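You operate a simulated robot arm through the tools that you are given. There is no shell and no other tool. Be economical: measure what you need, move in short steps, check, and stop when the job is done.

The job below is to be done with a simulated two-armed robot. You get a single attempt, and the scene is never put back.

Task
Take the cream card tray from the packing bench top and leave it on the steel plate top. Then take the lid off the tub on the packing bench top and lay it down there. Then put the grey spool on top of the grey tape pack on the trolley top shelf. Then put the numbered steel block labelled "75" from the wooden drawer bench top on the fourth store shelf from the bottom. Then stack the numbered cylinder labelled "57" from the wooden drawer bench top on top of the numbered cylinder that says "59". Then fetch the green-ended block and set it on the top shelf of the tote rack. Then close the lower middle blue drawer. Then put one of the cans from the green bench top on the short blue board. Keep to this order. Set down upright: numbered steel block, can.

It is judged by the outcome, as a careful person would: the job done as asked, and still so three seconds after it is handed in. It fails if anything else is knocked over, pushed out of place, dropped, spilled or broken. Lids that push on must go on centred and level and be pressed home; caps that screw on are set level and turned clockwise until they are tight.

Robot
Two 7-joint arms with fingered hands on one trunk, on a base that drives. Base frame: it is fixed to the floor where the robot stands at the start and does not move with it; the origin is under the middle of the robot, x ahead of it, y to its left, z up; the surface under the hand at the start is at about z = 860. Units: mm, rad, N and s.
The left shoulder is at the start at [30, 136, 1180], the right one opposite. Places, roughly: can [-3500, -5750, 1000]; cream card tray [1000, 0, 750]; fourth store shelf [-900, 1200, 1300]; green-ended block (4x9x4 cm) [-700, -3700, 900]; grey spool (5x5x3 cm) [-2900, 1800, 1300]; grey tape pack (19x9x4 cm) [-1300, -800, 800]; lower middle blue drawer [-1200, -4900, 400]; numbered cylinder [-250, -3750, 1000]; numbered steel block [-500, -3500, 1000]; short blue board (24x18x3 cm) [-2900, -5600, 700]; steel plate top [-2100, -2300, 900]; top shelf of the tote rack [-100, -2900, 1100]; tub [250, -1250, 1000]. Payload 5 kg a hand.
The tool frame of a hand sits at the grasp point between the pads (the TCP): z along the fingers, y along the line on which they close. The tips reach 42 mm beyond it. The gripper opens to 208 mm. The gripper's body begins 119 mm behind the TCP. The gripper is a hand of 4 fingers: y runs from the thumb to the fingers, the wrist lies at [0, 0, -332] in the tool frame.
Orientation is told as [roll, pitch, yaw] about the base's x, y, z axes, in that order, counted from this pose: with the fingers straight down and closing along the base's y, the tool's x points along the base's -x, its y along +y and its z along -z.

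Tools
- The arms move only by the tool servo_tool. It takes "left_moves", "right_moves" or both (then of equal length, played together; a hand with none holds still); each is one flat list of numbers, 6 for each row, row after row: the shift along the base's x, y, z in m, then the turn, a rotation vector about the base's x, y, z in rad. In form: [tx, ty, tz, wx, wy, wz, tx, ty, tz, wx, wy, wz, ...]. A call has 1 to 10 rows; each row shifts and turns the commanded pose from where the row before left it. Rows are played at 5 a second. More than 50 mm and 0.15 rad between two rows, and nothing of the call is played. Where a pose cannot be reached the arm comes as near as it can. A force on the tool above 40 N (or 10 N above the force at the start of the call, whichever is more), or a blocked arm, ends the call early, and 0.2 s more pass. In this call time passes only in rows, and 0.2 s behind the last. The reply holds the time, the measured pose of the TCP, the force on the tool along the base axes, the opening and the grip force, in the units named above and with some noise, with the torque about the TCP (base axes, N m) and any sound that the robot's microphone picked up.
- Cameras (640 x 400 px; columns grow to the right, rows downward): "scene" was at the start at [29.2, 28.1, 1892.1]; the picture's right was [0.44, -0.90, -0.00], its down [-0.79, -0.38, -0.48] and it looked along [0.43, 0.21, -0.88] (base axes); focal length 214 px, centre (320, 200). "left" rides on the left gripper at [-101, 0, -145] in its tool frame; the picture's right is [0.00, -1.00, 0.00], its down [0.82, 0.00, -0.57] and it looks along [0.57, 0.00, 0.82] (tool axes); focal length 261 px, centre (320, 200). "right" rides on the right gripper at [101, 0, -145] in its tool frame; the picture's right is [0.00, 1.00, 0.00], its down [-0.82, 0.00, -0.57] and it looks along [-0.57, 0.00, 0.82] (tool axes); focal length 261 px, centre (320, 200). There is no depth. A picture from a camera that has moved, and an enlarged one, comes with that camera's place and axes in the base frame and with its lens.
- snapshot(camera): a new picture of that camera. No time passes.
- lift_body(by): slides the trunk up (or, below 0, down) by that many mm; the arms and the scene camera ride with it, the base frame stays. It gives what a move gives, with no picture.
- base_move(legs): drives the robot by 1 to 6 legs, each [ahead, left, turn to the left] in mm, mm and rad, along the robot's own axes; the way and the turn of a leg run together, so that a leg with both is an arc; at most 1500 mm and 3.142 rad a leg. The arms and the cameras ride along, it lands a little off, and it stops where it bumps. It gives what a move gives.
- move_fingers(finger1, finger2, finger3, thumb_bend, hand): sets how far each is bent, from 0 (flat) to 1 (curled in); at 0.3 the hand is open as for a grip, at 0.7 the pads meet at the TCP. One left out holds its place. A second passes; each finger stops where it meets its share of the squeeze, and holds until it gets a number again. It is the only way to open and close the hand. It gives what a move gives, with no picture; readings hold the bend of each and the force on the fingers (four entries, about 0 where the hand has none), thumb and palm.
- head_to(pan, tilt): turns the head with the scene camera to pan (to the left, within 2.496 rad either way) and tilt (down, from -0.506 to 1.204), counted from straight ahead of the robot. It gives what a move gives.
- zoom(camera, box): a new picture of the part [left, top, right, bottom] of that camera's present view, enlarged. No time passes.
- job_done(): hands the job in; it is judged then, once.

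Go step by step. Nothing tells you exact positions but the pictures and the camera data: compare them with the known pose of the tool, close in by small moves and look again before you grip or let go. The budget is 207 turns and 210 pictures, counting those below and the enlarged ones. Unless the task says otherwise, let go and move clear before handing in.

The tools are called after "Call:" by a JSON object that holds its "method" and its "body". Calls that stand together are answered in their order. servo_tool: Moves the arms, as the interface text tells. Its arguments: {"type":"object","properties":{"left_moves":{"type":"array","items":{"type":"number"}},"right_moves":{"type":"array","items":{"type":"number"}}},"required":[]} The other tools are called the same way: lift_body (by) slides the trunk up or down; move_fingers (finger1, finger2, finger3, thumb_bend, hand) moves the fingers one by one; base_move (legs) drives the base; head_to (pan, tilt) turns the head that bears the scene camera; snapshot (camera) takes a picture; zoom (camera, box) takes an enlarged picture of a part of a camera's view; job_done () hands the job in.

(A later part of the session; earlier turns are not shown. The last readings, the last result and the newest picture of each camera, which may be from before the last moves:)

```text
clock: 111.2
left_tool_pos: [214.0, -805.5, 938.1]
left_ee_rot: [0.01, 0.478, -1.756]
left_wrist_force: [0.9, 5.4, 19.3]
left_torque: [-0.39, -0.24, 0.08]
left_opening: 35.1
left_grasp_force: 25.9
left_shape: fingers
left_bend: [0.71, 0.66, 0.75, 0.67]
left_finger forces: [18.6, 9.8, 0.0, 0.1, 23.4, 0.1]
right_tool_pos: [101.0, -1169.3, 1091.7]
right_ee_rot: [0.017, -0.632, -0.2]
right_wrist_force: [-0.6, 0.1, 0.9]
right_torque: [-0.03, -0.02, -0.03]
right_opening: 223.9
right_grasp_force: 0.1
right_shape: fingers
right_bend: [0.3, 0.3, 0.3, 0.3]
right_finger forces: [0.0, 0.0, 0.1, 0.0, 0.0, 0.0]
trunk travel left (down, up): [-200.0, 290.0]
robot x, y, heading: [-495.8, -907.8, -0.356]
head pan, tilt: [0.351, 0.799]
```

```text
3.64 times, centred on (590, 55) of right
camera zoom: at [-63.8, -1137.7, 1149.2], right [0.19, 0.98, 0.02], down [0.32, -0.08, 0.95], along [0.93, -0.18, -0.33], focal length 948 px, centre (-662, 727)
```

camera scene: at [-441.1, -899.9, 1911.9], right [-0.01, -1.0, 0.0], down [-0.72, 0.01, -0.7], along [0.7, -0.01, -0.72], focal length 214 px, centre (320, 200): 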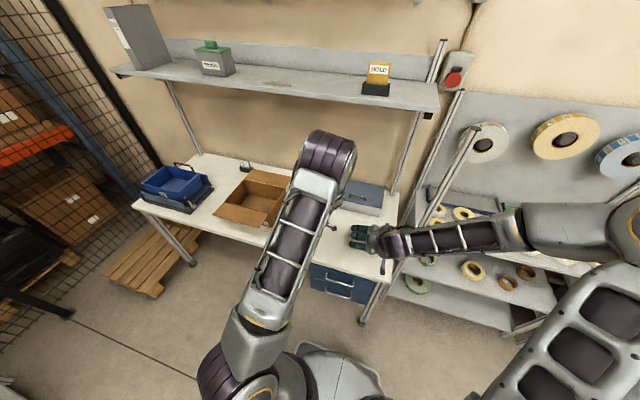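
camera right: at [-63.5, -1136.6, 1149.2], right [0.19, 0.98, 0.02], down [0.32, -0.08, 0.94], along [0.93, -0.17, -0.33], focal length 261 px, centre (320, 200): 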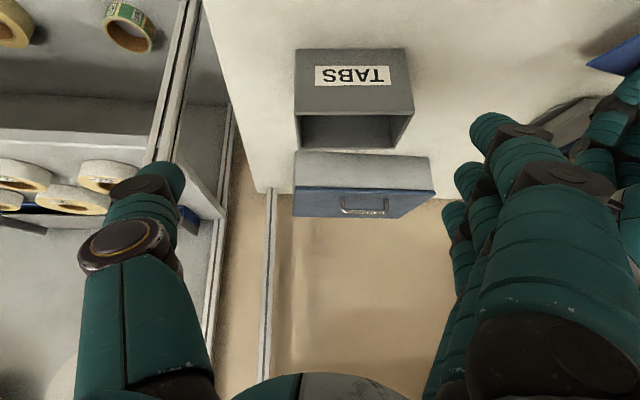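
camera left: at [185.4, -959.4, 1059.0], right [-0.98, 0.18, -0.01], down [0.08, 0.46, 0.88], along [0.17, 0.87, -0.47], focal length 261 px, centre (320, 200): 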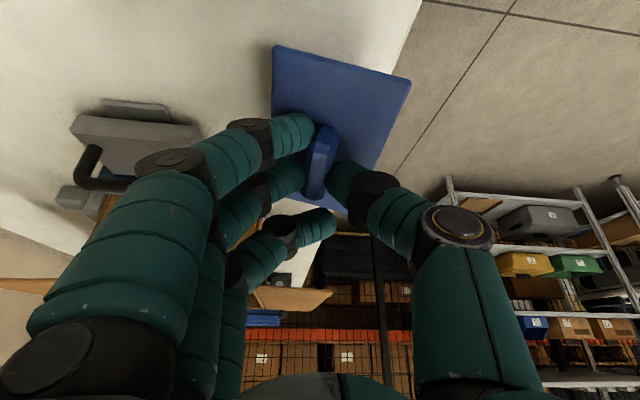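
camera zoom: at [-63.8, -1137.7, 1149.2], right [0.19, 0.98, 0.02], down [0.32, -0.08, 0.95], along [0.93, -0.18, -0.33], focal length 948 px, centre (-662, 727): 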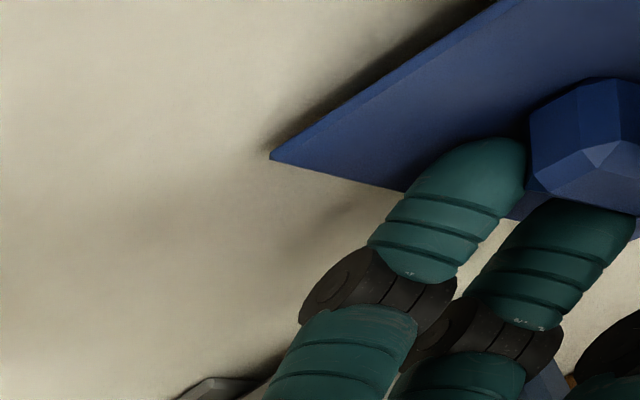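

Contact with 19 N; the lid lies on the bench. Release and rise.

Call:
{"method": "move_fingers", "body": {"hand": "left", "finger1": 0.55, "finger2": 0.55, "finger3": 0.5, "thumb_bend": 0.55}}

Call:
{"method": "servo_tool", "body": {"left_moves": [0, -0.01, 0.03, 0, 0, 0, 0, -0.015, 0.035, 0, 0, 0, 0, -0.015, 0.035, 0, 0, 0, 0, 0, 0.04, -0.08, 0.015, 0, 0, 0, 0.04, -0.08, 0.015, 0]}}

Call:
{"method": "snapshot", "body": {"camera": "left"}}

Call:
{"method": "snapshot", "body": {"camera": "right"}}

```text
clock: 112.2
left_tool_pos: [215.4, -807.3, 936.2]
left_ee_rot: [0.008, 0.475, -1.758]
left_wrist_force: [0.1, -0.2, 0.8]
left_torque: [-0.03, -0.01, 0.0]
left_opening: 94.6
left_grasp_force: 0.1
left_shape: fingers
left_bend: [0.55, 0.55, 0.5, 0.55]
left_finger forces: [0.1, 0.0, 0.0, 0.1, 0.0, 0.1]
right_tool_pos: [101.3, -1169.6, 1089.7]
right_ee_rot: [0.017, -0.628, -0.201]
right_wrist_force: [0.0, -0.6, -0.4]
right_torque: [-0.03, 0.0, 0.0]
right_opening: 224.1
right_grasp_force: 0.0
right_shape: fingers
right_bend: [0.3, 0.3, 0.3, 0.3]
right_finger forces: [0.0, 0.1, 0.1, 0.1, 0.0, 0.0]
trunk travel left (down, up): [-200.0, 290.0]
robot x, y, heading: [-493.2, -912.0, -0.359]
head pan, tilt: [0.351, 0.799]
```

```text
clock: 113.4
left_tool_pos: [213.2, -848.8, 1114.4]
left_ee_rot: [0.007, 0.309, -1.759]
left_wrist_force: [-0.7, 0.1, -0.3]
left_torque: [0.01, -0.08, -0.02]
left_opening: 94.7
left_grasp_force: 0.0
left_shape: fingers
left_bend: [0.55, 0.55, 0.5, 0.55]
left_finger forces: [0.0, 0.1, 0.0, 0.0, 0.1, 0.0]
right_tool_pos: [101.6, -1169.6, 1090.4]
right_ee_rot: [0.016, -0.631, -0.201]
right_wrist_force: [-0.2, 0.0, 0.0]
right_torque: [0.0, 0.0, -0.02]
right_opening: 224.4
right_grasp_force: 0.0
right_shape: fingers
right_bend: [0.3, 0.3, 0.3, 0.3]
right_finger forces: [0.0, 0.0, 0.0, 0.0, 0.1, 0.0]
trunk travel left (down, up): [-200.0, 290.0]
robot x, y, heading: [-495.3, -908.6, -0.359]
head pan, tilt: [0.351, 0.799]
```

```text
136 pictures are left
camera left: at [186.7, -985.8, 1221.7], right [-0.98, 0.19, -0.01], down [0.11, 0.6, 0.79], along [0.15, 0.78, -0.61], focal length 261 px, centre (320, 200)
```

left: 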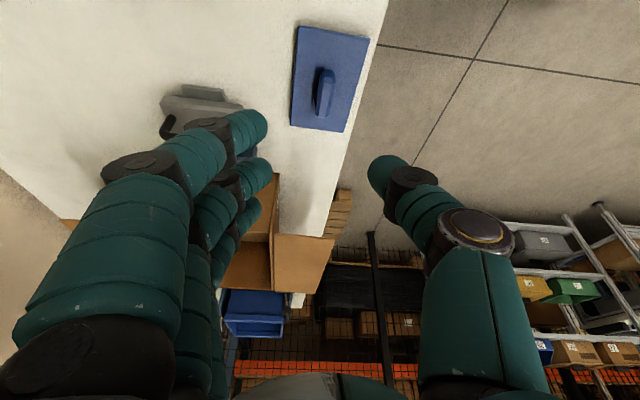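

```text
135 pictures are left
camera right: at [-63.8, -1138.0, 1149.0], right [0.19, 0.98, 0.02], down [0.32, -0.08, 0.94], along [0.93, -0.18, -0.33], focal length 261 px, centre (320, 200)
```

right: 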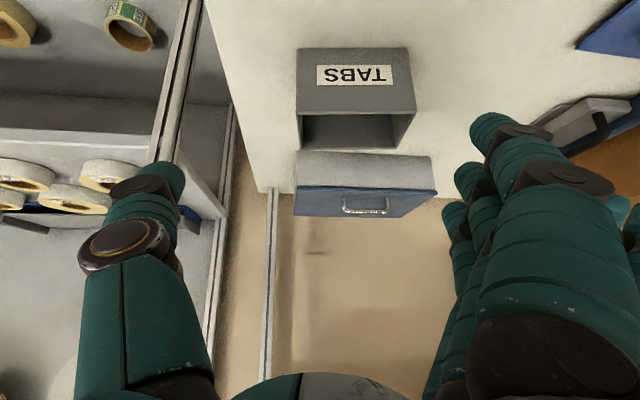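

The lid lies flat on the bench and the tub stands open. Next the grey spool: I move off, reset the arms and look along the route.

Call:
{"method": "base_move", "body": {"legs": [[-314, 531, 0]]}}

Call:
{"method": "servo_tool", "body": {"left_moves": [-0.03, 0.01, 0.01, -0.07, 0.014, 0.14, -0.03, 0.01, 0.01, -0.07, 0.014, 0.14, -0.03, 0.01, 0.01, -0.07, 0.014, 0.14, -0.03, 0.01, 0.01, -0.08, 0.015, 0.14, -0.03, 0.01, 0.01, 0, 0, 0.14, -0.03, 0.01, 0.01, 0, 0, 0.14, -0.03, 0.01, 0.01, 0, 0, 0.14, -0.03, 0.01, 0.01, 0, 0, 0.14, -0.02, 0, 0.01, 0, 0, 0.14, -0.02, 0, 0.01, 0, 0, 0.14], "right_moves": [0, -0.01, 0.01, 0.02, 0.103, 0, 0, -0.01, 0.01, 0.02, 0.103, 0, 0, -0.01, 0.01, 0.02, 0.103, 0, 0, -0.01, 0.01, 0.02, 0.103, 0, 0, -0.01, 0.01, 0.02, 0.103, 0, 0, -0.01, 0.01, 0.02, 0.103, 0, 0, -0.01, 0, 0, 0, -0.04, 0, -0.01, 0, 0, 0, -0.04, 0, -0.01, 0, 0, 0, -0.04, 0, -0.01, 0, 0, 0, -0.04]}}

Call:
{"method": "head_to", "body": {"pan": 2.45, "tilt": 0.45}}

Call:
{"method": "snapshot", "body": {"camera": "scene"}}

```text
clock: 116.9
left_tool_pos: [105.2, -226.1, 1115.0]
left_ee_rot: [0.009, 0.312, -1.75]
left_wrist_force: [-0.7, 0.8, 0.2]
left_torque: [-0.06, 0.0, -0.02]
left_opening: 94.7
left_grasp_force: 0.0
left_shape: fingers
left_bend: [0.55, 0.55, 0.5, 0.55]
left_finger forces: [0.0, 0.1, 0.0, 0.1, 0.0, 0.0]
right_tool_pos: [-5.1, -551.6, 1090.7]
right_ee_rot: [0.016, -0.628, -0.192]
right_wrist_force: [0.0, 0.6, 0.1]
right_torque: [-0.06, 0.0, -0.01]
right_opening: 224.2
right_grasp_force: 0.0
right_shape: fingers
right_bend: [0.3, 0.3, 0.3, 0.3]
right_finger forces: [0.0, 0.1, 0.0, 0.1, 0.0, 0.0]
trunk travel left (down, up): [-200.0, 290.0]
robot x, y, heading: [-605.4, -297.7, -0.352]
head pan, tilt: [0.351, 0.799]
```

```text
refused: row 1 steps farther than a row can; nothing moved
```

```text
clock: 118.9
left_tool_pos: [105.2, -228.2, 1114.0]
left_ee_rot: [0.008, 0.312, -1.749]
left_wrist_force: [-0.3, -0.6, -0.2]
left_torque: [0.0, -0.05, -0.01]
left_opening: 94.6
left_grasp_force: 0.0
left_shape: fingers
left_bend: [0.55, 0.55, 0.5, 0.55]
left_finger forces: [0.0, 0.1, 0.1, 0.1, 0.1, 0.0]
right_tool_pos: [-4.4, -552.4, 1091.2]
right_ee_rot: [0.016, -0.63, -0.191]
right_wrist_force: [-1.1, 0.6, -0.4]
right_torque: [0.01, -0.03, 0.0]
right_opening: 224.2
right_grasp_force: 0.0
right_shape: fingers
right_bend: [0.3, 0.3, 0.3, 0.3]
right_finger forces: [0.1, 0.0, 0.0, 0.1, 0.0, 0.0]
trunk travel left (down, up): [-200.0, 290.0]
robot x, y, heading: [-599.5, -294.0, -0.35]
head pan, tilt: [2.45, 0.45]
```

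```text
134 pictures are left
camera scene: at [-677.0, -206.8, 1942.4], right [0.86, 0.5, 0.0], down [0.22, -0.38, -0.9], along [-0.45, 0.78, -0.44], focal length 214 px, centre (320, 200)
```

scene: 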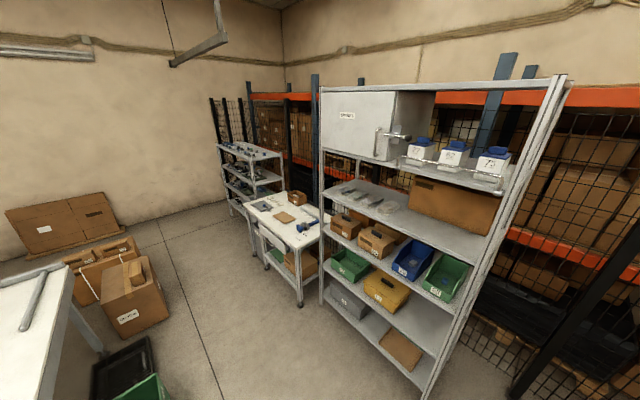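

Call:
{"method": "servo_tool", "body": {"left_moves": [-0.03, 0.01, 0.01, -0.045, 0.009, 0.135, -0.03, 0.01, 0.01, -0.045, 0.009, 0.135, -0.03, 0.01, 0.01, -0.04, 0.009, 0.135, -0.03, 0.01, 0.01, -0.04, 0.009, 0.135, -0.03, 0.01, 0.01, -0.04, 0.009, 0.135, -0.03, 0.01, 0.01, -0.04, 0.008, 0.135, -0.03, 0.01, 0.01, -0.03, 0.005, 0.14, -0.03, 0.01, 0.01, -0.02, 0.002, 0.14, -0.02, 0, 0.01, 0, 0, 0.14, -0.02, 0, 0.01, 0, 0, 0.14], "right_moves": [0, -0.01, 0.01, 0.02, 0.103, 0, 0, -0.01, 0.01, 0.02, 0.103, 0, 0, -0.01, 0.01, 0.02, 0.103, 0, 0, -0.01, 0.01, 0.02, 0.103, 0, 0, -0.01, 0.01, 0.02, 0.103, 0, 0, -0.01, 0.01, 0.02, 0.103, 0, -0.01, -0.01, 0, 0, 0, -0.04, -0.01, -0.01, 0, 0, 0, -0.04, -0.02, -0.01, 0, 0, 0, -0.04, -0.02, -0.01, 0, 0, 0, -0.04]}}

Call:
{"method": "zoom", "body": {"camera": "scene", "box": [205, 130, 285, 210]}}

Call:
{"method": "zoom", "body": {"camera": "scene", "box": [310, 120, 550, 300]}}

```text
clock: 121.1
left_tool_pos: [-179.0, -147.8, 1215.0]
left_ee_rot: [-0.134, 0.051, -0.397]
left_wrist_force: [-1.2, 0.0, 0.0]
left_torque: [-0.02, -0.16, 0.05]
left_opening: 94.8
left_grasp_force: 0.0
left_shape: fingers
left_bend: [0.55, 0.55, 0.5, 0.55]
left_finger forces: [0.1, 0.0, 0.0, 0.1, 0.0, 0.0]
right_tool_pos: [-67.2, -649.7, 1152.4]
right_ee_rot: [0.017, -0.002, -0.352]
right_wrist_force: [-1.5, -0.1, 0.8]
right_torque: [-0.04, -0.16, 0.01]
right_opening: 223.9
right_grasp_force: 0.1
right_shape: fingers
right_bend: [0.3, 0.3, 0.3, 0.3]
right_finger forces: [0.0, 0.1, 0.0, 0.0, 0.0, 0.0]
trunk travel left (down, up): [-200.0, 290.0]
robot x, y, heading: [-604.5, -296.5, -0.349]
head pan, tilt: [2.45, 0.45]
```

```text
5.00 times, centred on (245, 170) of scene
camera zoom: at [-680.7, -205.7, 1942.2], right [0.86, 0.51, 0.0], down [0.22, -0.38, -0.9], along [-0.45, 0.78, -0.44], focal length 1072 px, centre (695, 350)
```

zoom: 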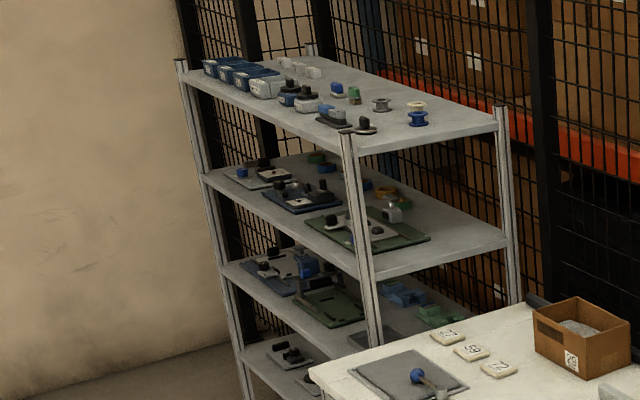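

```text
2.22 times, centred on (430, 210) of scene
camera zoom: at [-680.7, -205.7, 1942.2], right [0.86, 0.51, 0.0], down [0.22, -0.38, -0.9], along [-0.45, 0.78, -0.44], focal length 477 px, centre (76, 178)
```

zoom: 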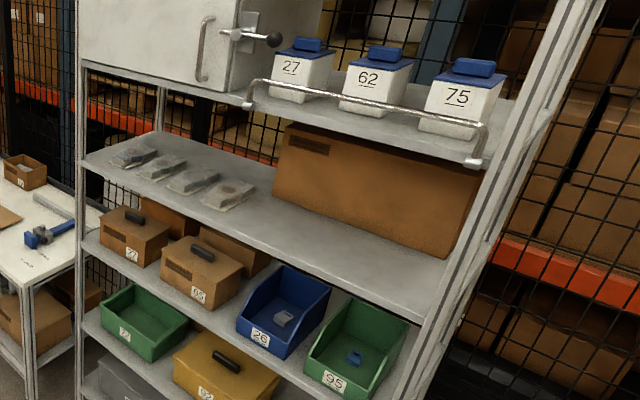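

The grey spool is on the far rack's top shelf at about [-2740, 1765, 1300], next to a blue one. Drive there along the open corridor.

Call:
{"method": "base_move", "body": {"legs": [[0, 0, 2.69], [998, 0, 0], [0, 0, 0.57], [1130, 0, 0]]}}

Call:
{"method": "head_to", "body": {"pan": -0.9, "tilt": 0.4}}

Call:
{"method": "snapshot", "body": {"camera": "scene"}}

```text
clock: 139.5
left_tool_pos: [-2810.9, 442.0, 1214.6]
left_ee_rot: [-0.132, 0.051, 2.888]
left_wrist_force: [0.5, -0.3, -0.3]
left_torque: [0.0, -0.04, 0.02]
left_opening: 94.5
left_grasp_force: 0.0
left_shape: fingers
left_bend: [0.55, 0.55, 0.5, 0.55]
left_finger forces: [0.0, 0.1, 0.0, 0.0, 0.1, 0.0]
right_tool_pos: [-2993.1, 920.7, 1151.3]
right_ee_rot: [0.018, 0.002, 2.936]
right_wrist_force: [-0.1, -0.8, -0.6]
right_torque: [0.01, -0.07, 0.02]
right_opening: 223.9
right_grasp_force: 0.0
right_shape: fingers
right_bend: [0.3, 0.3, 0.3, 0.3]
right_finger forces: [0.0, 0.0, 0.0, 0.1, 0.1, 0.0]
trunk travel left (down, up): [-200.0, 290.0]
robot x, y, heading: [-2407.5, 653.1, 2.937]
head pan, tilt: [2.45, 0.45]
```

```text
clock: 142.4
left_tool_pos: [-2810.3, 442.9, 1215.2]
left_ee_rot: [-0.133, 0.053, 2.889]
left_wrist_force: [0.4, -0.6, -0.1]
left_torque: [0.01, 0.02, 0.0]
left_opening: 94.9
left_grasp_force: 0.1
left_shape: fingers
left_bend: [0.55, 0.55, 0.5, 0.55]
left_finger forces: [0.0, 0.1, 0.0, 0.1, 0.0, 0.0]
right_tool_pos: [-2993.4, 922.5, 1151.7]
right_ee_rot: [0.018, 0.0, 2.936]
right_wrist_force: [-0.5, -0.9, 0.2]
right_torque: [0.0, 0.02, 0.01]
right_opening: 223.9
right_grasp_force: 0.1
right_shape: fingers
right_bend: [0.3, 0.3, 0.3, 0.3]
right_finger forces: [0.0, 0.0, 0.0, 0.0, 0.0, 0.0]
trunk travel left (down, up): [-200.0, 290.0]
robot x, y, heading: [-2411.6, 647.0, 2.937]
head pan, tilt: [-0.901, 0.4]
```

```text
131 pictures are left
camera scene: at [-2421.5, 725.9, 1947.0], right [0.89, 0.45, 0.0], down [0.17, -0.35, -0.92], along [-0.41, 0.82, -0.39], focal length 214 px, centre (320, 200)
```

scene: 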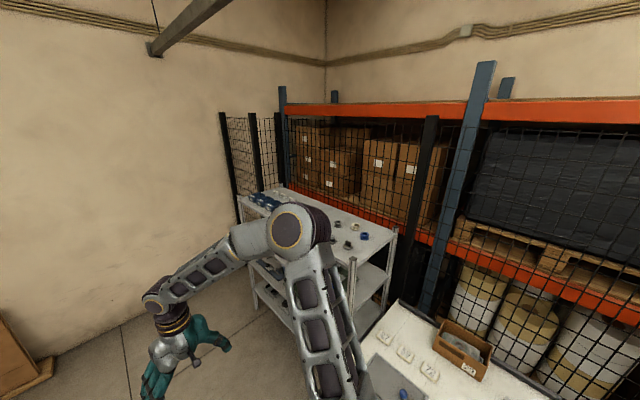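

Retract the right hand, then go on to the place in front of the rack and raise the trunk.

Call:
{"method": "servo_tool", "body": {"right_moves": [0.043, 0.011, 0.02, 0, 0, 0, 0.043, 0.011, 0.02, 0, 0, 0, 0.043, 0.011, 0, 0, 0, 0, 0.043, 0.011, 0, 0, 0, 0, 0.043, 0.011, 0, 0, 0, 0]}}

Call:
{"method": "base_move", "body": {"legs": [[0, 0, -0.26], [600, 0, 0], [0, 0, -1.41]]}}

Call:
{"method": "lift_body", "body": {"by": 280}}

Call:
{"method": "head_to", "body": {"pan": 0.0, "tilt": 0.75}}

Call:
{"method": "snapshot", "body": {"camera": "scene"}}

```text
clock: 143.6
left_tool_pos: [-2808.3, 442.9, 1215.8]
left_ee_rot: [-0.133, 0.051, 2.89]
left_wrist_force: [1.1, -0.6, -0.4]
left_torque: [-0.02, 0.13, 0.03]
left_opening: 94.8
left_grasp_force: 0.1
left_shape: fingers
left_bend: [0.55, 0.55, 0.5, 0.55]
left_finger forces: [0.0, 0.1, 0.0, 0.0, 0.0, 0.1]
right_tool_pos: [-2774.6, 976.0, 1191.8]
right_ee_rot: [0.018, -0.003, 2.937]
right_wrist_force: [0.7, -0.8, -0.7]
right_torque: [-0.02, 0.16, 0.02]
right_opening: 224.3
right_grasp_force: 0.0
right_shape: fingers
right_bend: [0.3, 0.3, 0.3, 0.3]
right_finger forces: [0.0, 0.0, 0.1, 0.0, 0.0, 0.0]
trunk travel left (down, up): [-200.0, 290.0]
robot x, y, heading: [-2410.5, 645.6, 2.933]
head pan, tilt: [-0.901, 0.4]
```

```text
clock: 151.3
left_tool_pos: [-3105.4, 1340.7, 1215.6]
left_ee_rot: [-0.13, 0.053, 1.214]
left_wrist_force: [-0.2, 0.6, 0.0]
left_torque: [0.0, 0.04, -0.02]
left_opening: 94.7
left_grasp_force: 0.1
left_shape: fingers
left_bend: [0.55, 0.55, 0.5, 0.55]
left_finger forces: [0.0, 0.0, 0.0, 0.0, 0.0, 0.0]
right_tool_pos: [-2577.1, 1251.8, 1190.4]
right_ee_rot: [0.019, 0.001, 1.26]
right_wrist_force: [0.5, -0.4, -0.1]
right_torque: [-0.03, 0.02, 0.02]
right_opening: 224.0
right_grasp_force: 0.1
right_shape: fingers
right_bend: [0.3, 0.3, 0.3, 0.3]
right_finger forces: [0.0, 0.0, 0.1, 0.1, 0.0, 0.0]
trunk travel left (down, up): [-200.0, 290.0]
robot x, y, heading: [-2937.4, 921.0, 1.263]
head pan, tilt: [-0.901, 0.4]
```

```text
clock: 154.1
left_tool_pos: [-3105.4, 1340.5, 1494.7]
left_ee_rot: [-0.133, 0.05, 1.213]
left_wrist_force: [-0.5, 0.3, -0.7]
left_torque: [-0.01, -0.03, 0.0]
left_opening: 94.8
left_grasp_force: 0.0
left_shape: fingers
left_bend: [0.55, 0.55, 0.5, 0.55]
left_finger forces: [0.0, 0.1, 0.0, 0.1, 0.1, 0.0]
right_tool_pos: [-2577.7, 1251.9, 1470.4]
right_ee_rot: [0.018, 0.0, 1.258]
right_wrist_force: [0.5, -0.3, 0.5]
right_torque: [0.02, -0.02, -0.01]
right_opening: 224.0
right_grasp_force: 0.1
right_shape: fingers
right_bend: [0.3, 0.3, 0.3, 0.3]
right_finger forces: [0.0, 0.0, 0.1, 0.1, 0.1, 0.0]
trunk travel left (down, up): [-480.0, 10.0]
robot x, y, heading: [-2938.9, 917.1, 1.262]
head pan, tilt: [-0.901, 0.4]
```

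```text
clock: 155.3
left_tool_pos: [-3105.3, 1342.2, 1495.5]
left_ee_rot: [-0.131, 0.052, 1.212]
left_wrist_force: [0.4, 0.2, -0.6]
left_torque: [-0.02, -0.01, 0.01]
left_opening: 94.8
left_grasp_force: 0.0
left_shape: fingers
left_bend: [0.55, 0.55, 0.5, 0.55]
left_finger forces: [0.1, 0.0, 0.0, 0.0, 0.0, 0.1]
right_tool_pos: [-2577.4, 1251.8, 1470.9]
right_ee_rot: [0.017, 0.0, 1.26]
right_wrist_force: [0.7, 0.7, -0.3]
right_torque: [0.01, 0.01, 0.01]
right_opening: 223.9
right_grasp_force: 0.0
right_shape: fingers
right_bend: [0.3, 0.3, 0.3, 0.3]
right_finger forces: [0.0, 0.0, 0.1, 0.0, 0.1, 0.0]
trunk travel left (down, up): [-480.0, 10.0]
robot x, y, heading: [-2939.3, 916.7, 1.26]
head pan, tilt: [0.0, 0.75]
```

```text
130 pictures are left
camera scene: at [-2923.9, 970.6, 2195.9], right [0.95, -0.3, 0.0], down [-0.21, -0.65, -0.73], along [0.22, 0.7, -0.68], focal length 214 px, centre (320, 200)
```

scene: 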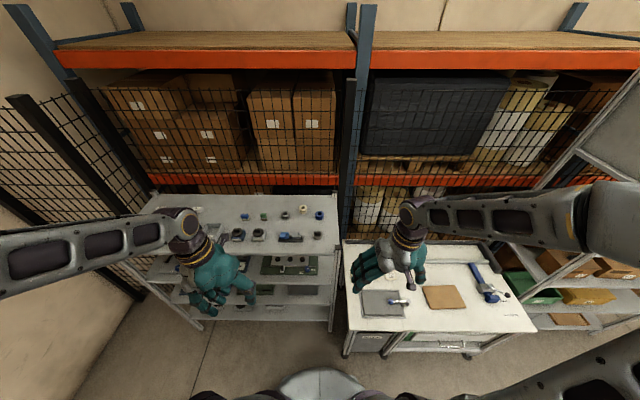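

Call:
{"method": "zoom", "body": {"camera": "scene", "box": [220, 195, 345, 255]}}

```text
5.12 times, centred on (282, 225) of scene
camera zoom: at [-2923.9, 970.6, 2195.9], right [0.95, -0.3, 0.0], down [-0.21, -0.65, -0.73], along [0.22, 0.7, -0.68], focal length 1098 px, centre (512, 72)
```

zoom: 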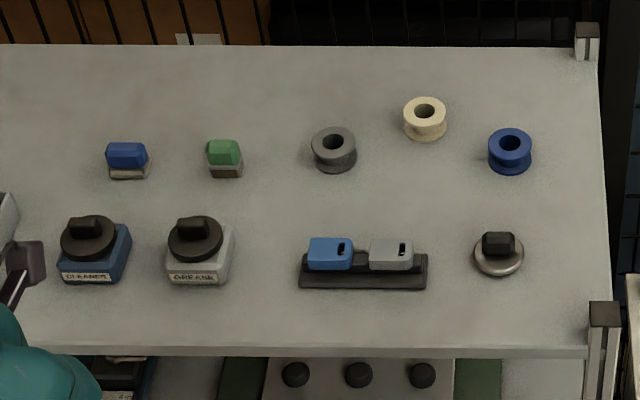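

The grey spool is at ≈[-2859, 1876, 1255]. Drive in 200 mm and bring the left hand above it, half closed.

Call:
{"method": "base_move", "body": {"legs": [[200, 0, 0]]}}

Call:
{"method": "servo_tool", "body": {"left_moves": [0.0185, 0.0343, -0.005, 0.048, 0.052, 0.024, 0.0185, 0.0343, -0.005, 0.048, 0.052, 0.024, 0.0185, 0.0343, -0.005, 0, 0, 0, 0.0185, 0.0343, -0.005, 0, 0, 0, 0.0185, 0.0343, -0.005, 0, 0, 0, 0.0185, 0.0343, -0.005, 0, 0, 0, 0.0185, 0.0343, -0.01, 0, 0, 0, 0.0185, 0.0343, -0.01, 0, 0, 0, 0.0185, 0.0343, -0.01, 0, 0, 0]}}

Call:
{"method": "snapshot", "body": {"camera": "left"}}

Call:
{"method": "snapshot", "body": {"camera": "scene"}}

```text
clock: 156.8
left_tool_pos: [-3053.9, 1495.2, 1492.4]
left_ee_rot: [-0.133, 0.058, 1.2]
left_wrist_force: [1.4, 1.2, -1.0]
left_torque: [-0.43, 0.19, -0.1]
left_opening: 94.9
left_grasp_force: 0.0
left_shape: fingers
left_bend: [0.55, 0.55, 0.5, 0.55]
left_finger forces: [0.0, 0.0, 0.0, 0.1, 0.0, 0.0]
right_tool_pos: [-2528.9, 1401.3, 1468.3]
right_ee_rot: [0.017, 0.006, 1.248]
right_wrist_force: [1.2, 2.7, -1.5]
right_torque: [-0.49, 0.16, -0.04]
right_opening: 223.7
right_grasp_force: 0.1
right_shape: fingers
right_bend: [0.3, 0.3, 0.3, 0.3]
right_finger forces: [0.0, 0.0, 0.1, 0.0, 0.0, 0.1]
trunk travel left (down, up): [-480.0, 10.0]
robot x, y, heading: [-2897.2, 1061.1, 1.252]
head pan, tilt: [0.0, 0.75]
stopped in leg 1: the robot was blocked; the commanded pose is now the measured one
```

```text
clock: 158.8
left_tool_pos: [-2890.6, 1795.6, 1433.6]
left_ee_rot: [-0.005, -0.004, 1.253]
left_wrist_force: [-0.2, 1.7, 0.2]
left_torque: [-0.13, 0.08, 0.0]
left_opening: 94.6
left_grasp_force: 0.1
left_shape: fingers
left_bend: [0.55, 0.55, 0.5, 0.55]
left_finger forces: [0.1, 0.1, 0.0, 0.0, 0.0, 0.0]
right_tool_pos: [-2530.6, 1394.9, 1470.0]
right_ee_rot: [0.018, 0.001, 1.249]
right_wrist_force: [0.2, 0.0, -0.6]
right_torque: [-0.08, 0.02, 0.01]
right_opening: 223.8
right_grasp_force: 0.1
right_shape: fingers
right_bend: [0.3, 0.3, 0.3, 0.3]
right_finger forces: [0.1, 0.0, 0.0, 0.1, 0.1, 0.0]
trunk travel left (down, up): [-480.0, 10.0]
robot x, y, heading: [-2896.4, 1065.8, 1.253]
head pan, tilt: [0.0, 0.75]
```

```text
128 pictures are left
camera left: at [-2860.3, 1891.5, 1579.0], right [0.95, -0.31, 0.0], down [-0.25, -0.78, 0.57], along [-0.17, -0.54, -0.82], focal length 261 px, centre (320, 200)
```

left: 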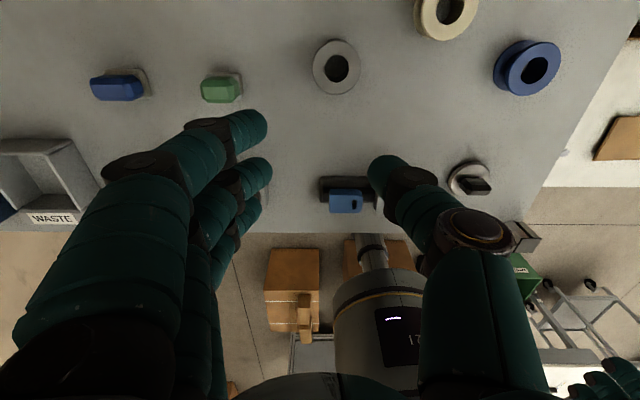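

```text
127 pictures are left
camera scene: at [-2879.6, 1117.4, 2195.8], right [0.95, -0.31, 0.0], down [-0.22, -0.65, -0.73], along [0.23, 0.69, -0.68], focal length 214 px, centre (320, 200)
```

scene: 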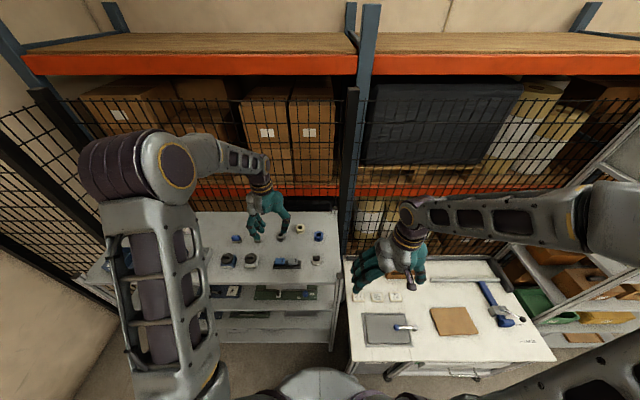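

Call:
{"method": "servo_tool", "body": {"left_moves": [0.012, 0.018, -0.018, 0, 0, 0, 0.012, 0.018, -0.018, 0, 0, 0, 0.01, 0.016, -0.018, 0, 0, 0]}}

Call:
{"method": "snapshot", "body": {"camera": "left"}}

```text
clock: 159.6
left_tool_pos: [-2856.2, 1850.2, 1381.2]
left_ee_rot: [-0.003, -0.002, 1.252]
left_wrist_force: [0.4, -0.8, 0.6]
left_torque: [-0.03, -0.02, 0.03]
left_opening: 94.4
left_grasp_force: 0.2
left_shape: fingers
left_bend: [0.55, 0.55, 0.5, 0.55]
left_finger forces: [0.0, 0.0, 0.0, 0.1, 0.0, 0.0]
right_tool_pos: [-2531.1, 1392.7, 1471.5]
right_ee_rot: [0.016, 0.0, 1.25]
right_wrist_force: [-0.1, 1.0, 0.3]
right_torque: [0.01, -0.01, 0.0]
right_opening: 224.0
right_grasp_force: 0.1
right_shape: fingers
right_bend: [0.3, 0.3, 0.3, 0.3]
right_finger forces: [0.0, 0.0, 0.0, 0.1, 0.0, 0.1]
trunk travel left (down, up): [-480.0, 10.0]
robot x, y, heading: [-2899.1, 1066.6, 1.254]
head pan, tilt: [0.0, 0.75]
```

```text
126 pictures are left
camera left: at [-2826.3, 1945.6, 1524.8], right [0.95, -0.31, 0.0], down [-0.26, -0.78, 0.57], along [-0.17, -0.54, -0.82], focal length 261 px, centre (320, 200)
```

left: 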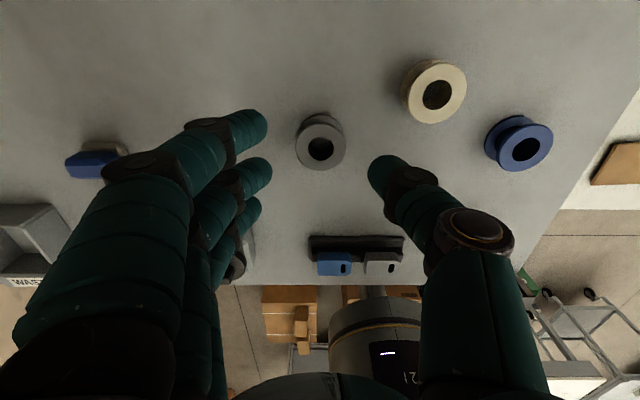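

Spool top at [-2855, 1849, 1285], directly below the hand. Descend and close.

Call:
{"method": "servo_tool", "body": {"left_moves": [0, 0, -0.03, 0, 0, 0, 0, 0, -0.03, 0, 0, 0, 0, 0, -0.014, 0, 0, 0]}}

Call:
{"method": "snapshot", "body": {"camera": "left"}}

```text
clock: 160.4
left_tool_pos: [-2854.3, 1850.0, 1312.7]
left_ee_rot: [-0.004, -0.016, 1.252]
left_wrist_force: [0.7, 5.9, 39.6]
left_torque: [-0.45, 1.06, -0.25]
left_opening: 93.8
left_grasp_force: 19.5
left_shape: fingers
left_bend: [0.55, 0.55, 0.49, 0.55]
left_finger forces: [0.1, 1.3, 22.9, 0.0, 15.4, 0.0]
right_tool_pos: [-2532.0, 1387.7, 1473.5]
right_ee_rot: [0.017, -0.002, 1.247]
right_wrist_force: [0.5, 0.0, -0.7]
right_torque: [0.16, -0.02, -0.02]
right_opening: 223.9
right_grasp_force: 0.0
right_shape: fingers
right_bend: [0.3, 0.3, 0.3, 0.3]
right_finger forces: [0.0, 0.1, 0.0, 0.0, 0.0, 0.1]
trunk travel left (down, up): [-480.0, 10.0]
robot x, y, heading: [-2897.4, 1065.5, 1.252]
head pan, tilt: [0.0, 0.75]
```

```text
125 pictures are left
camera left: at [-2824.4, 1942.0, 1458.7], right [0.95, -0.31, 0.0], down [-0.26, -0.79, 0.56], along [-0.17, -0.53, -0.83], focal length 261 px, centre (320, 200)
```

left: 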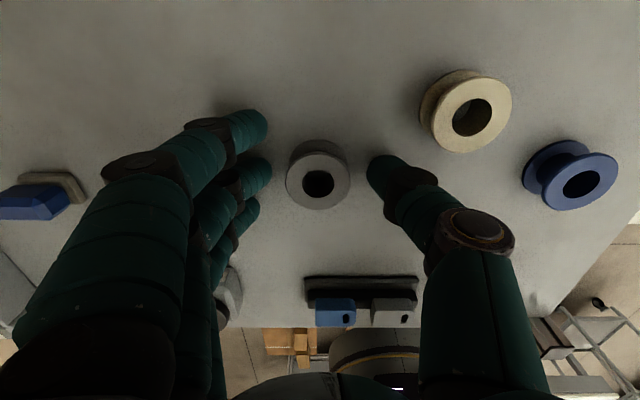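

Call:
{"method": "servo_tool", "body": {"left_moves": [0, 0, 0.007, 0, 0, 0]}}

Call:
{"method": "move_fingers", "body": {"hand": "left", "finger1": 0.7, "finger2": 0.7, "finger3": 0.7, "thumb_bend": 0.7}}

Call:
{"method": "snapshot", "body": {"camera": "left"}}

```text
clock: 160.8
left_tool_pos: [-2855.7, 1848.0, 1313.4]
left_ee_rot: [-0.003, -0.002, 1.252]
left_wrist_force: [0.8, 3.2, 12.5]
left_torque: [-0.04, -0.05, 0.06]
left_opening: 94.7
left_grasp_force: 6.5
left_shape: fingers
left_bend: [0.55, 0.55, 0.5, 0.55]
left_finger forces: [0.1, 0.4, 5.1, 0.0, 7.2, 0.0]
right_tool_pos: [-2531.0, 1393.0, 1470.1]
right_ee_rot: [0.015, -0.001, 1.248]
right_wrist_force: [0.2, 0.9, 0.5]
right_torque: [-0.01, -0.04, 0.04]
right_opening: 224.3
right_grasp_force: 0.1
right_shape: fingers
right_bend: [0.3, 0.3, 0.3, 0.3]
right_finger forces: [0.0, 0.0, 0.0, 0.0, 0.0, 0.0]
trunk travel left (down, up): [-480.0, 10.0]
robot x, y, heading: [-2897.2, 1063.7, 1.247]
head pan, tilt: [0.0, 0.75]
```

```text
clock: 161.8
left_tool_pos: [-2856.6, 1848.7, 1313.6]
left_ee_rot: [-0.005, -0.003, 1.253]
left_wrist_force: [1.1, 0.0, -0.1]
left_torque: [-0.03, 0.01, 0.0]
left_opening: 39.1
left_grasp_force: 9.9
left_shape: fingers
left_bend: [0.7, 0.6, 0.7, 0.68]
left_finger forces: [0.7, 8.7, 0.0, 0.0, 9.8, 0.0]
right_tool_pos: [-2531.4, 1394.2, 1471.3]
right_ee_rot: [0.016, 0.0, 1.249]
right_wrist_force: [0.0, -0.4, -0.7]
right_torque: [0.0, 0.03, 0.0]
right_opening: 223.8
right_grasp_force: 0.0
right_shape: fingers
right_bend: [0.3, 0.3, 0.3, 0.3]
right_finger forces: [0.0, 0.0, 0.0, 0.0, 0.0, 0.1]
trunk travel left (down, up): [-480.0, 10.0]
robot x, y, heading: [-2898.8, 1066.1, 1.249]
head pan, tilt: [0.0, 0.75]
```

```text
124 pictures are left
camera left: at [-2825.6, 1943.9, 1458.0], right [0.95, -0.31, 0.0], down [-0.26, -0.78, 0.57], along [-0.17, -0.54, -0.82], focal length 261 px, centre (320, 200)
```

left: 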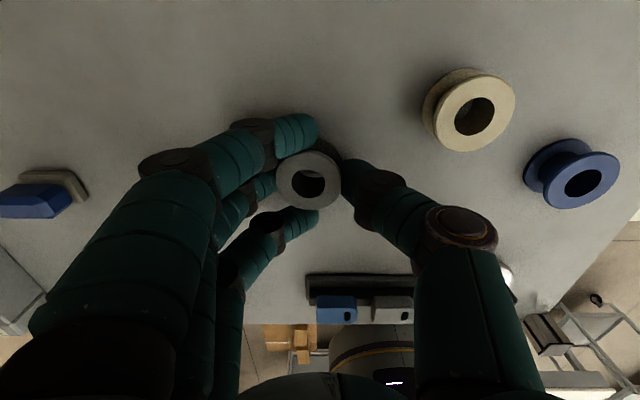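

The spool is pinched by thumb and middle finger, with the other fingers caging it. Lift.

Call:
{"method": "servo_tool", "body": {"left_moves": [0, 0, 0.02, 0, 0, 0, 0, 0, 0.03, 0, 0, 0, 0, 0, 0.04, 0, 0, 0, 0, 0, 0.04, 0, 0, 0]}}

Call:
{"method": "snapshot", "body": {"camera": "left"}}

```text
clock: 162.8
left_tool_pos: [-2856.6, 1846.1, 1443.6]
left_ee_rot: [-0.003, -0.003, 1.254]
left_wrist_force: [0.0, -1.2, -0.6]
left_torque: [0.11, -0.02, 0.02]
left_opening: 39.0
left_grasp_force: 10.1
left_shape: fingers
left_bend: [0.7, 0.6, 0.7, 0.68]
left_finger forces: [0.7, 8.9, 0.0, 0.1, 9.6, 0.0]
right_tool_pos: [-2531.3, 1390.1, 1470.3]
right_ee_rot: [0.016, 0.0, 1.248]
right_wrist_force: [-0.9, -0.9, 0.4]
right_torque: [0.05, 0.0, -0.03]
right_opening: 223.9
right_grasp_force: 0.0
right_shape: fingers
right_bend: [0.3, 0.3, 0.3, 0.3]
right_finger forces: [0.1, 0.0, 0.0, 0.0, 0.0, 0.1]
trunk travel left (down, up): [-480.0, 10.0]
robot x, y, heading: [-2896.4, 1062.8, 1.251]
head pan, tilt: [0.0, 0.75]
```

```text
123 pictures are left
camera left: at [-2826.0, 1941.8, 1587.3], right [0.95, -0.31, 0.0], down [-0.26, -0.78, 0.57], along [-0.17, -0.54, -0.82], focal length 261 px, centre (320, 200)
```

left: 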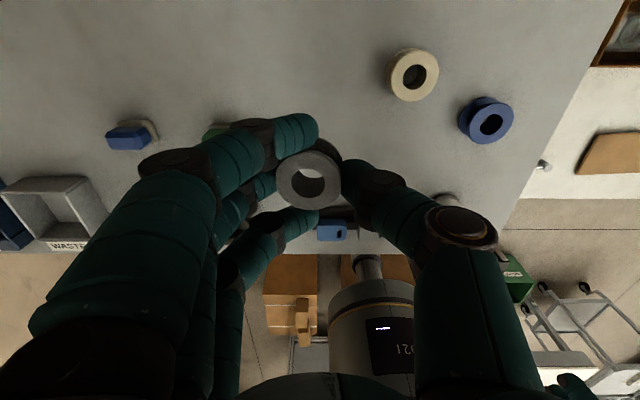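

Spool in hand. Retract, back off, lower the trunk and drive toward the trolley.

Call:
{"method": "servo_tool", "body": {"left_moves": [-0.0206, -0.0377, 0.005, 0, 0, 0, -0.0206, -0.0377, 0.005, 0, 0, 0, -0.0206, -0.0377, 0, 0, 0, 0, -0.0206, -0.0377, 0, 0, 0, 0, -0.0206, -0.0377, 0, 0, 0, 0, -0.0206, -0.0377, 0, 0, 0, 0, -0.0206, -0.0377, 0, 0, 0, 0, -0.0206, -0.0377, 0, 0, 0, 0, -0.0206, -0.0377, 0, 0, 0, 0]}}

Call:
{"method": "base_move", "body": {"legs": [[-250, 0, 0]]}}

Call:
{"method": "snapshot", "body": {"camera": "scene"}}

Call:
{"method": "lift_body", "body": {"by": -280}}

Call:
{"method": "base_move", "body": {"legs": [[0, 0, -1.49], [1500, 0, 0], [220, 0, 0], [0, 0, -0.77], [1200, 0, 0], [0, 0, -2.1]]}}

Call:
{"method": "head_to", "body": {"pan": 0.0, "tilt": 0.7}}

Call:
{"method": "snapshot", "body": {"camera": "scene"}}

```text
clock: 164.8
left_tool_pos: [-3044.0, 1507.1, 1455.9]
left_ee_rot: [-0.004, -0.005, 1.252]
left_wrist_force: [-1.1, -1.6, -0.1]
left_torque: [0.11, -0.08, -0.01]
left_opening: 38.7
left_grasp_force: 9.3
left_shape: fingers
left_bend: [0.7, 0.6, 0.7, 0.68]
left_finger forces: [0.6, 8.8, 0.0, 0.0, 9.5, 0.1]
right_tool_pos: [-2532.7, 1391.7, 1471.8]
right_ee_rot: [0.016, -0.003, 1.248]
right_wrist_force: [-0.1, -0.1, 1.3]
right_torque: [0.09, -0.11, 0.02]
right_opening: 224.0
right_grasp_force: 0.1
right_shape: fingers
right_bend: [0.3, 0.3, 0.3, 0.3]
right_finger forces: [0.1, 0.0, 0.1, 0.0, 0.1, 0.1]
trunk travel left (down, up): [-480.0, 10.0]
robot x, y, heading: [-2897.5, 1064.3, 1.252]
head pan, tilt: [0.0, 0.75]
```

```text
clock: 166.6
left_tool_pos: [-3122.8, 1269.6, 1453.9]
left_ee_rot: [-0.002, -0.004, 1.257]
left_wrist_force: [-0.5, -0.3, 0.2]
left_torque: [-0.02, -0.02, 0.0]
left_opening: 38.8
left_grasp_force: 9.7
left_shape: fingers
left_bend: [0.7, 0.6, 0.7, 0.68]
left_finger forces: [0.7, 8.8, 0.0, 0.0, 9.5, 0.1]
right_tool_pos: [-2611.8, 1155.2, 1472.8]
right_ee_rot: [0.017, 0.0, 1.252]
right_wrist_force: [1.2, 0.9, 0.6]
right_torque: [-0.01, -0.02, -0.01]
right_opening: 223.8
right_grasp_force: 0.1
right_shape: fingers
right_bend: [0.3, 0.3, 0.3, 0.3]
right_finger forces: [0.0, 0.0, 0.0, 0.1, 0.0, 0.1]
trunk travel left (down, up): [-480.0, 10.0]
robot x, y, heading: [-2973.7, 825.2, 1.254]
head pan, tilt: [0.0, 0.75]
```

```text
122 pictures are left
camera scene: at [-2960.1, 876.4, 2195.9], right [0.95, -0.31, 0.0], down [-0.21, -0.65, -0.73], along [0.23, 0.69, -0.68], focal length 214 px, centre (320, 200)
```

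scene: 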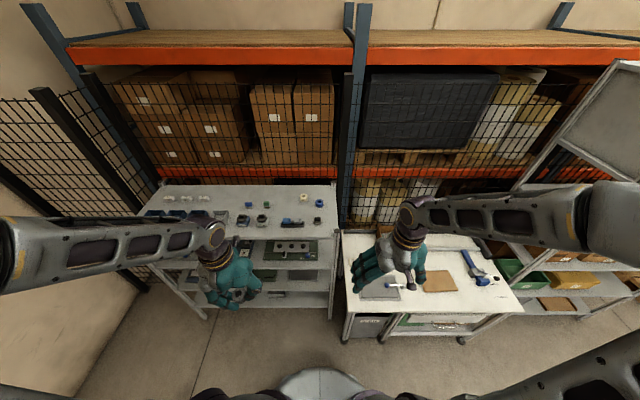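

```text
clock: 169.4
left_tool_pos: [-3122.4, 1269.2, 1176.0]
left_ee_rot: [-0.003, -0.004, 1.256]
left_wrist_force: [-0.1, 0.1, -0.3]
left_torque: [0.01, 0.02, 0.02]
left_opening: 38.7
left_grasp_force: 9.2
left_shape: fingers
left_bend: [0.7, 0.6, 0.7, 0.68]
left_finger forces: [0.6, 8.7, 0.0, 0.0, 9.5, 0.1]
right_tool_pos: [-2611.4, 1154.8, 1192.3]
right_ee_rot: [0.017, 0.0, 1.251]
right_wrist_force: [0.2, 0.2, -1.3]
right_torque: [0.01, 0.03, 0.02]
right_opening: 224.0
right_grasp_force: 0.1
right_shape: fingers
right_bend: [0.3, 0.3, 0.3, 0.3]
right_finger forces: [0.0, 0.1, 0.0, 0.0, 0.0, 0.0]
trunk travel left (down, up): [-200.0, 290.0]
robot x, y, heading: [-2979.1, 822.5, 1.255]
head pan, tilt: [0.0, 0.75]
```

```text
clock: 192.3
left_tool_pos: [-618.8, -1135.1, 1174.0]
left_ee_rot: [-0.007, -0.003, -2.065]
left_wrist_force: [1.5, -2.5, -0.8]
left_torque: [0.37, 0.19, 0.01]
left_opening: 38.2
left_grasp_force: 9.1
left_shape: fingers
left_bend: [0.7, 0.6, 0.7, 0.68]
left_finger forces: [0.7, 8.5, 0.0, 0.1, 9.2, 0.1]
right_tool_pos: [-1102.9, -928.8, 1191.8]
right_ee_rot: [0.012, 0.003, -2.069]
right_wrist_force: [0.9, -1.8, 0.7]
right_torque: [0.33, 0.22, -0.01]
right_opening: 223.7
right_grasp_force: 0.1
right_shape: fingers
right_bend: [0.3, 0.3, 0.3, 0.3]
right_finger forces: [0.0, 0.0, 0.0, 0.0, 0.0, 0.1]
trunk travel left (down, up): [-200.0, 290.0]
robot x, y, heading: [-687.6, -670.1, -2.069]
head pan, tilt: [0.0, 0.75]
stopped in leg 6: the robot was blocked; the commanded pose is now the measured one
```

```text
clock: 192.9
left_tool_pos: [-620.0, -1133.0, 1175.1]
left_ee_rot: [-0.006, -0.003, -2.068]
left_wrist_force: [1.0, -1.4, -0.7]
left_torque: [0.11, 0.07, -0.02]
left_opening: 38.3
left_grasp_force: 8.8
left_shape: fingers
left_bend: [0.7, 0.6, 0.7, 0.68]
left_finger forces: [0.7, 8.7, 0.1, 0.0, 9.2, 0.0]
right_tool_pos: [-1104.2, -928.9, 1190.1]
right_ee_rot: [0.015, 0.004, -2.071]
right_wrist_force: [1.4, -0.6, 0.4]
right_torque: [0.12, 0.11, 0.01]
right_opening: 224.2
right_grasp_force: 0.1
right_shape: fingers
right_bend: [0.3, 0.3, 0.3, 0.3]
right_finger forces: [0.0, 0.0, 0.0, 0.0, 0.0, 0.1]
trunk travel left (down, up): [-200.0, 290.0]
robot x, y, heading: [-686.3, -670.4, -2.064]
head pan, tilt: [0.0, 0.7]
```

```text
121 pictures are left
camera scene: at [-709.9, -721.5, 1920.1], right [-0.88, 0.47, 0.0], down [0.31, 0.57, -0.76], along [-0.36, -0.67, -0.65], focal length 214 px, centre (320, 200)
```

scene: 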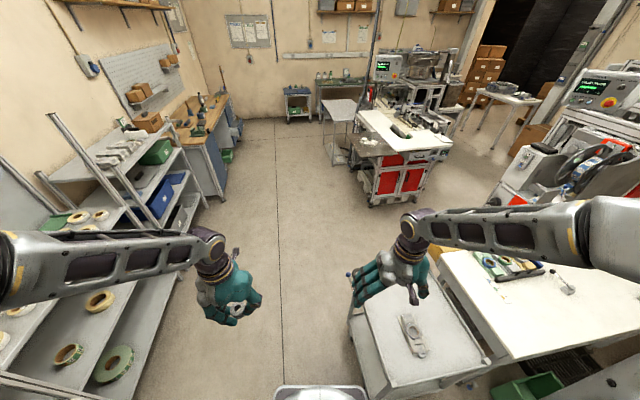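

The turn was stopped by the trolley's corner next to the base. I'll back away to the left and then turn to face the trolley; its top carries the grey tape pack.

Call:
{"method": "base_move", "body": {"legs": [[0, 230, 0], [0, 0, -1.0]]}}

Call:
{"method": "snapshot", "body": {"camera": "scene"}}

```text
clock: 197.2
left_tool_pos: [-844.9, -1075.4, 1175.2]
left_ee_rot: [-0.005, 0.0, -3.081]
left_wrist_force: [-0.4, 0.4, 0.8]
left_torque: [-0.02, -0.02, 0.01]
left_opening: 38.3
left_grasp_force: 8.8
left_shape: fingers
left_bend: [0.7, 0.6, 0.7, 0.68]
left_finger forces: [0.5, 8.5, 0.0, 0.0, 8.8, 0.1]
right_tool_pos: [-925.4, -555.7, 1190.7]
right_ee_rot: [0.016, 0.004, -3.087]
right_wrist_force: [0.4, 0.2, 0.2]
right_torque: [-0.04, 0.03, 0.0]
right_opening: 224.0
right_grasp_force: 0.2
right_shape: fingers
right_bend: [0.3, 0.3, 0.3, 0.3]
right_finger forces: [0.1, 0.1, 0.0, 0.0, 0.1, 0.0]
trunk travel left (down, up): [-200.0, 290.0]
robot x, y, heading: [-482.0, -777.2, -3.081]
head pan, tilt: [0.0, 0.7]
```

```text
120 pictures are left
camera scene: at [-540.3, -781.7, 1920.2], right [-0.06, 1.0, 0.0], down [0.64, 0.04, -0.76], along [-0.76, -0.04, -0.64], focal length 214 px, centre (320, 200)
```

scene: 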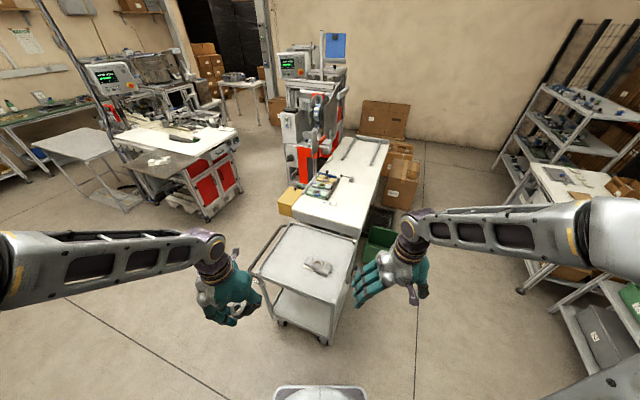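

Call:
{"method": "zoom", "body": {"camera": "scene", "box": [248, 215, 368, 305]}}

```text
4.44 times, centred on (308, 260) of scene
camera zoom: at [-540.3, -781.7, 1920.2], right [-0.06, 1.0, 0.0], down [0.64, 0.04, -0.76], along [-0.76, -0.04, -0.64], focal length 953 px, centre (373, -67)
```

zoom: 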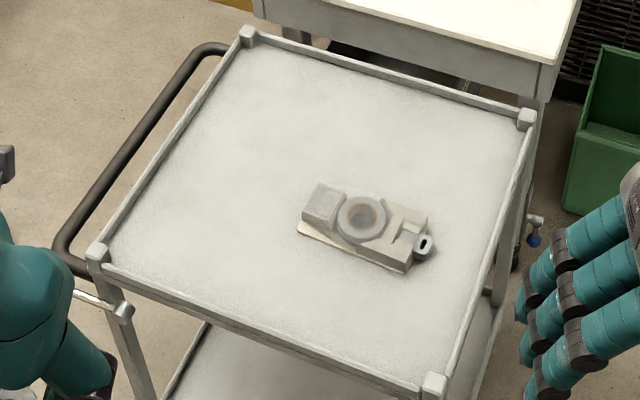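

The tape pack (with a round raised ring) is at ≈[-1270, -835, 830]. Move in a little and bring the left hand above it.

Call:
{"method": "base_move", "body": {"legs": [[90, -110, 0]]}}

Call:
{"method": "servo_tool", "body": {"left_moves": [-0.037, 0.014, -0.01, 0, 0, 0, -0.037, 0.014, -0.01, 0, 0, 0, -0.037, 0.014, -0.01, 0, 0, 0, -0.037, 0.014, -0.01, 0, 0, 0, -0.037, 0.014, -0.02, 0, 0, 0, -0.037, 0.014, -0.02, 0, 0, 0, -0.037, 0.014, -0.02, 0, 0, 0]}}

Call:
{"method": "snapshot", "body": {"camera": "left"}}

Call:
{"method": "zoom", "body": {"camera": "scene", "box": [240, 200, 400, 300]}}

```text
clock: 198.6
left_tool_pos: [-939.8, -969.7, 1174.4]
left_ee_rot: [-0.003, -0.002, -3.082]
left_wrist_force: [-0.5, 1.7, -0.6]
left_torque: [-0.12, -0.09, 0.02]
left_opening: 38.1
left_grasp_force: 9.1
left_shape: fingers
left_bend: [0.7, 0.6, 0.7, 0.68]
left_finger forces: [0.6, 8.5, 0.0, 0.0, 8.9, 0.0]
right_tool_pos: [-1021.1, -452.1, 1189.7]
right_ee_rot: [0.016, 0.005, -3.088]
right_wrist_force: [-0.6, 1.5, -1.2]
right_torque: [-0.13, -0.12, 0.03]
right_opening: 224.2
right_grasp_force: 0.0
right_shape: fingers
right_bend: [0.3, 0.3, 0.3, 0.3]
right_finger forces: [0.0, 0.0, 0.0, 0.1, 0.1, 0.1]
trunk travel left (down, up): [-200.0, 290.0]
robot x, y, heading: [-576.6, -674.8, -3.083]
head pan, tilt: [0.0, 0.7]
```

```text
clock: 200.2
left_tool_pos: [-1198.7, -873.5, 1075.1]
left_ee_rot: [-0.004, 0.001, -3.083]
left_wrist_force: [-1.1, 0.3, -0.4]
left_torque: [-0.01, -0.18, 0.02]
left_opening: 38.0
left_grasp_force: 8.8
left_shape: fingers
left_bend: [0.7, 0.6, 0.7, 0.68]
left_finger forces: [0.6, 8.5, 0.0, 0.0, 8.7, 0.0]
right_tool_pos: [-1021.0, -452.2, 1189.2]
right_ee_rot: [0.015, 0.005, -3.085]
right_wrist_force: [0.0, 0.9, -0.7]
right_torque: [-0.04, -0.17, -0.03]
right_opening: 224.2
right_grasp_force: 0.1
right_shape: fingers
right_bend: [0.3, 0.3, 0.3, 0.3]
right_finger forces: [0.0, 0.0, 0.0, 0.1, 0.0, 0.0]
trunk travel left (down, up): [-200.0, 290.0]
robot x, y, heading: [-581.3, -671.9, -3.08]
head pan, tilt: [0.0, 0.7]
```

```text
118 pictures are left
camera left: at [-1300.1, -880.3, 1219.1], right [-0.06, 1.0, 0.0], down [0.82, 0.05, 0.57], along [0.57, 0.04, -0.82], focal length 261 px, centre (320, 200)
```

left: 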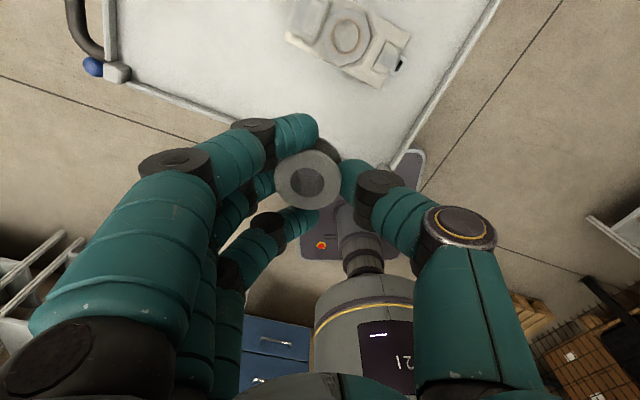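

```text
4.00 times, centred on (320, 250) of scene
camera zoom: at [-637.8, -677.0, 1920.0], right [-0.06, 1.0, 0.0], down [0.64, 0.04, -0.76], along [-0.76, -0.05, -0.65], focal length 858 px, centre (320, 0)
```

zoom: 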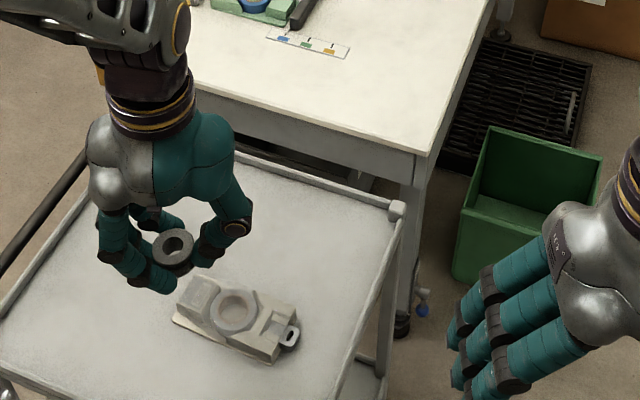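

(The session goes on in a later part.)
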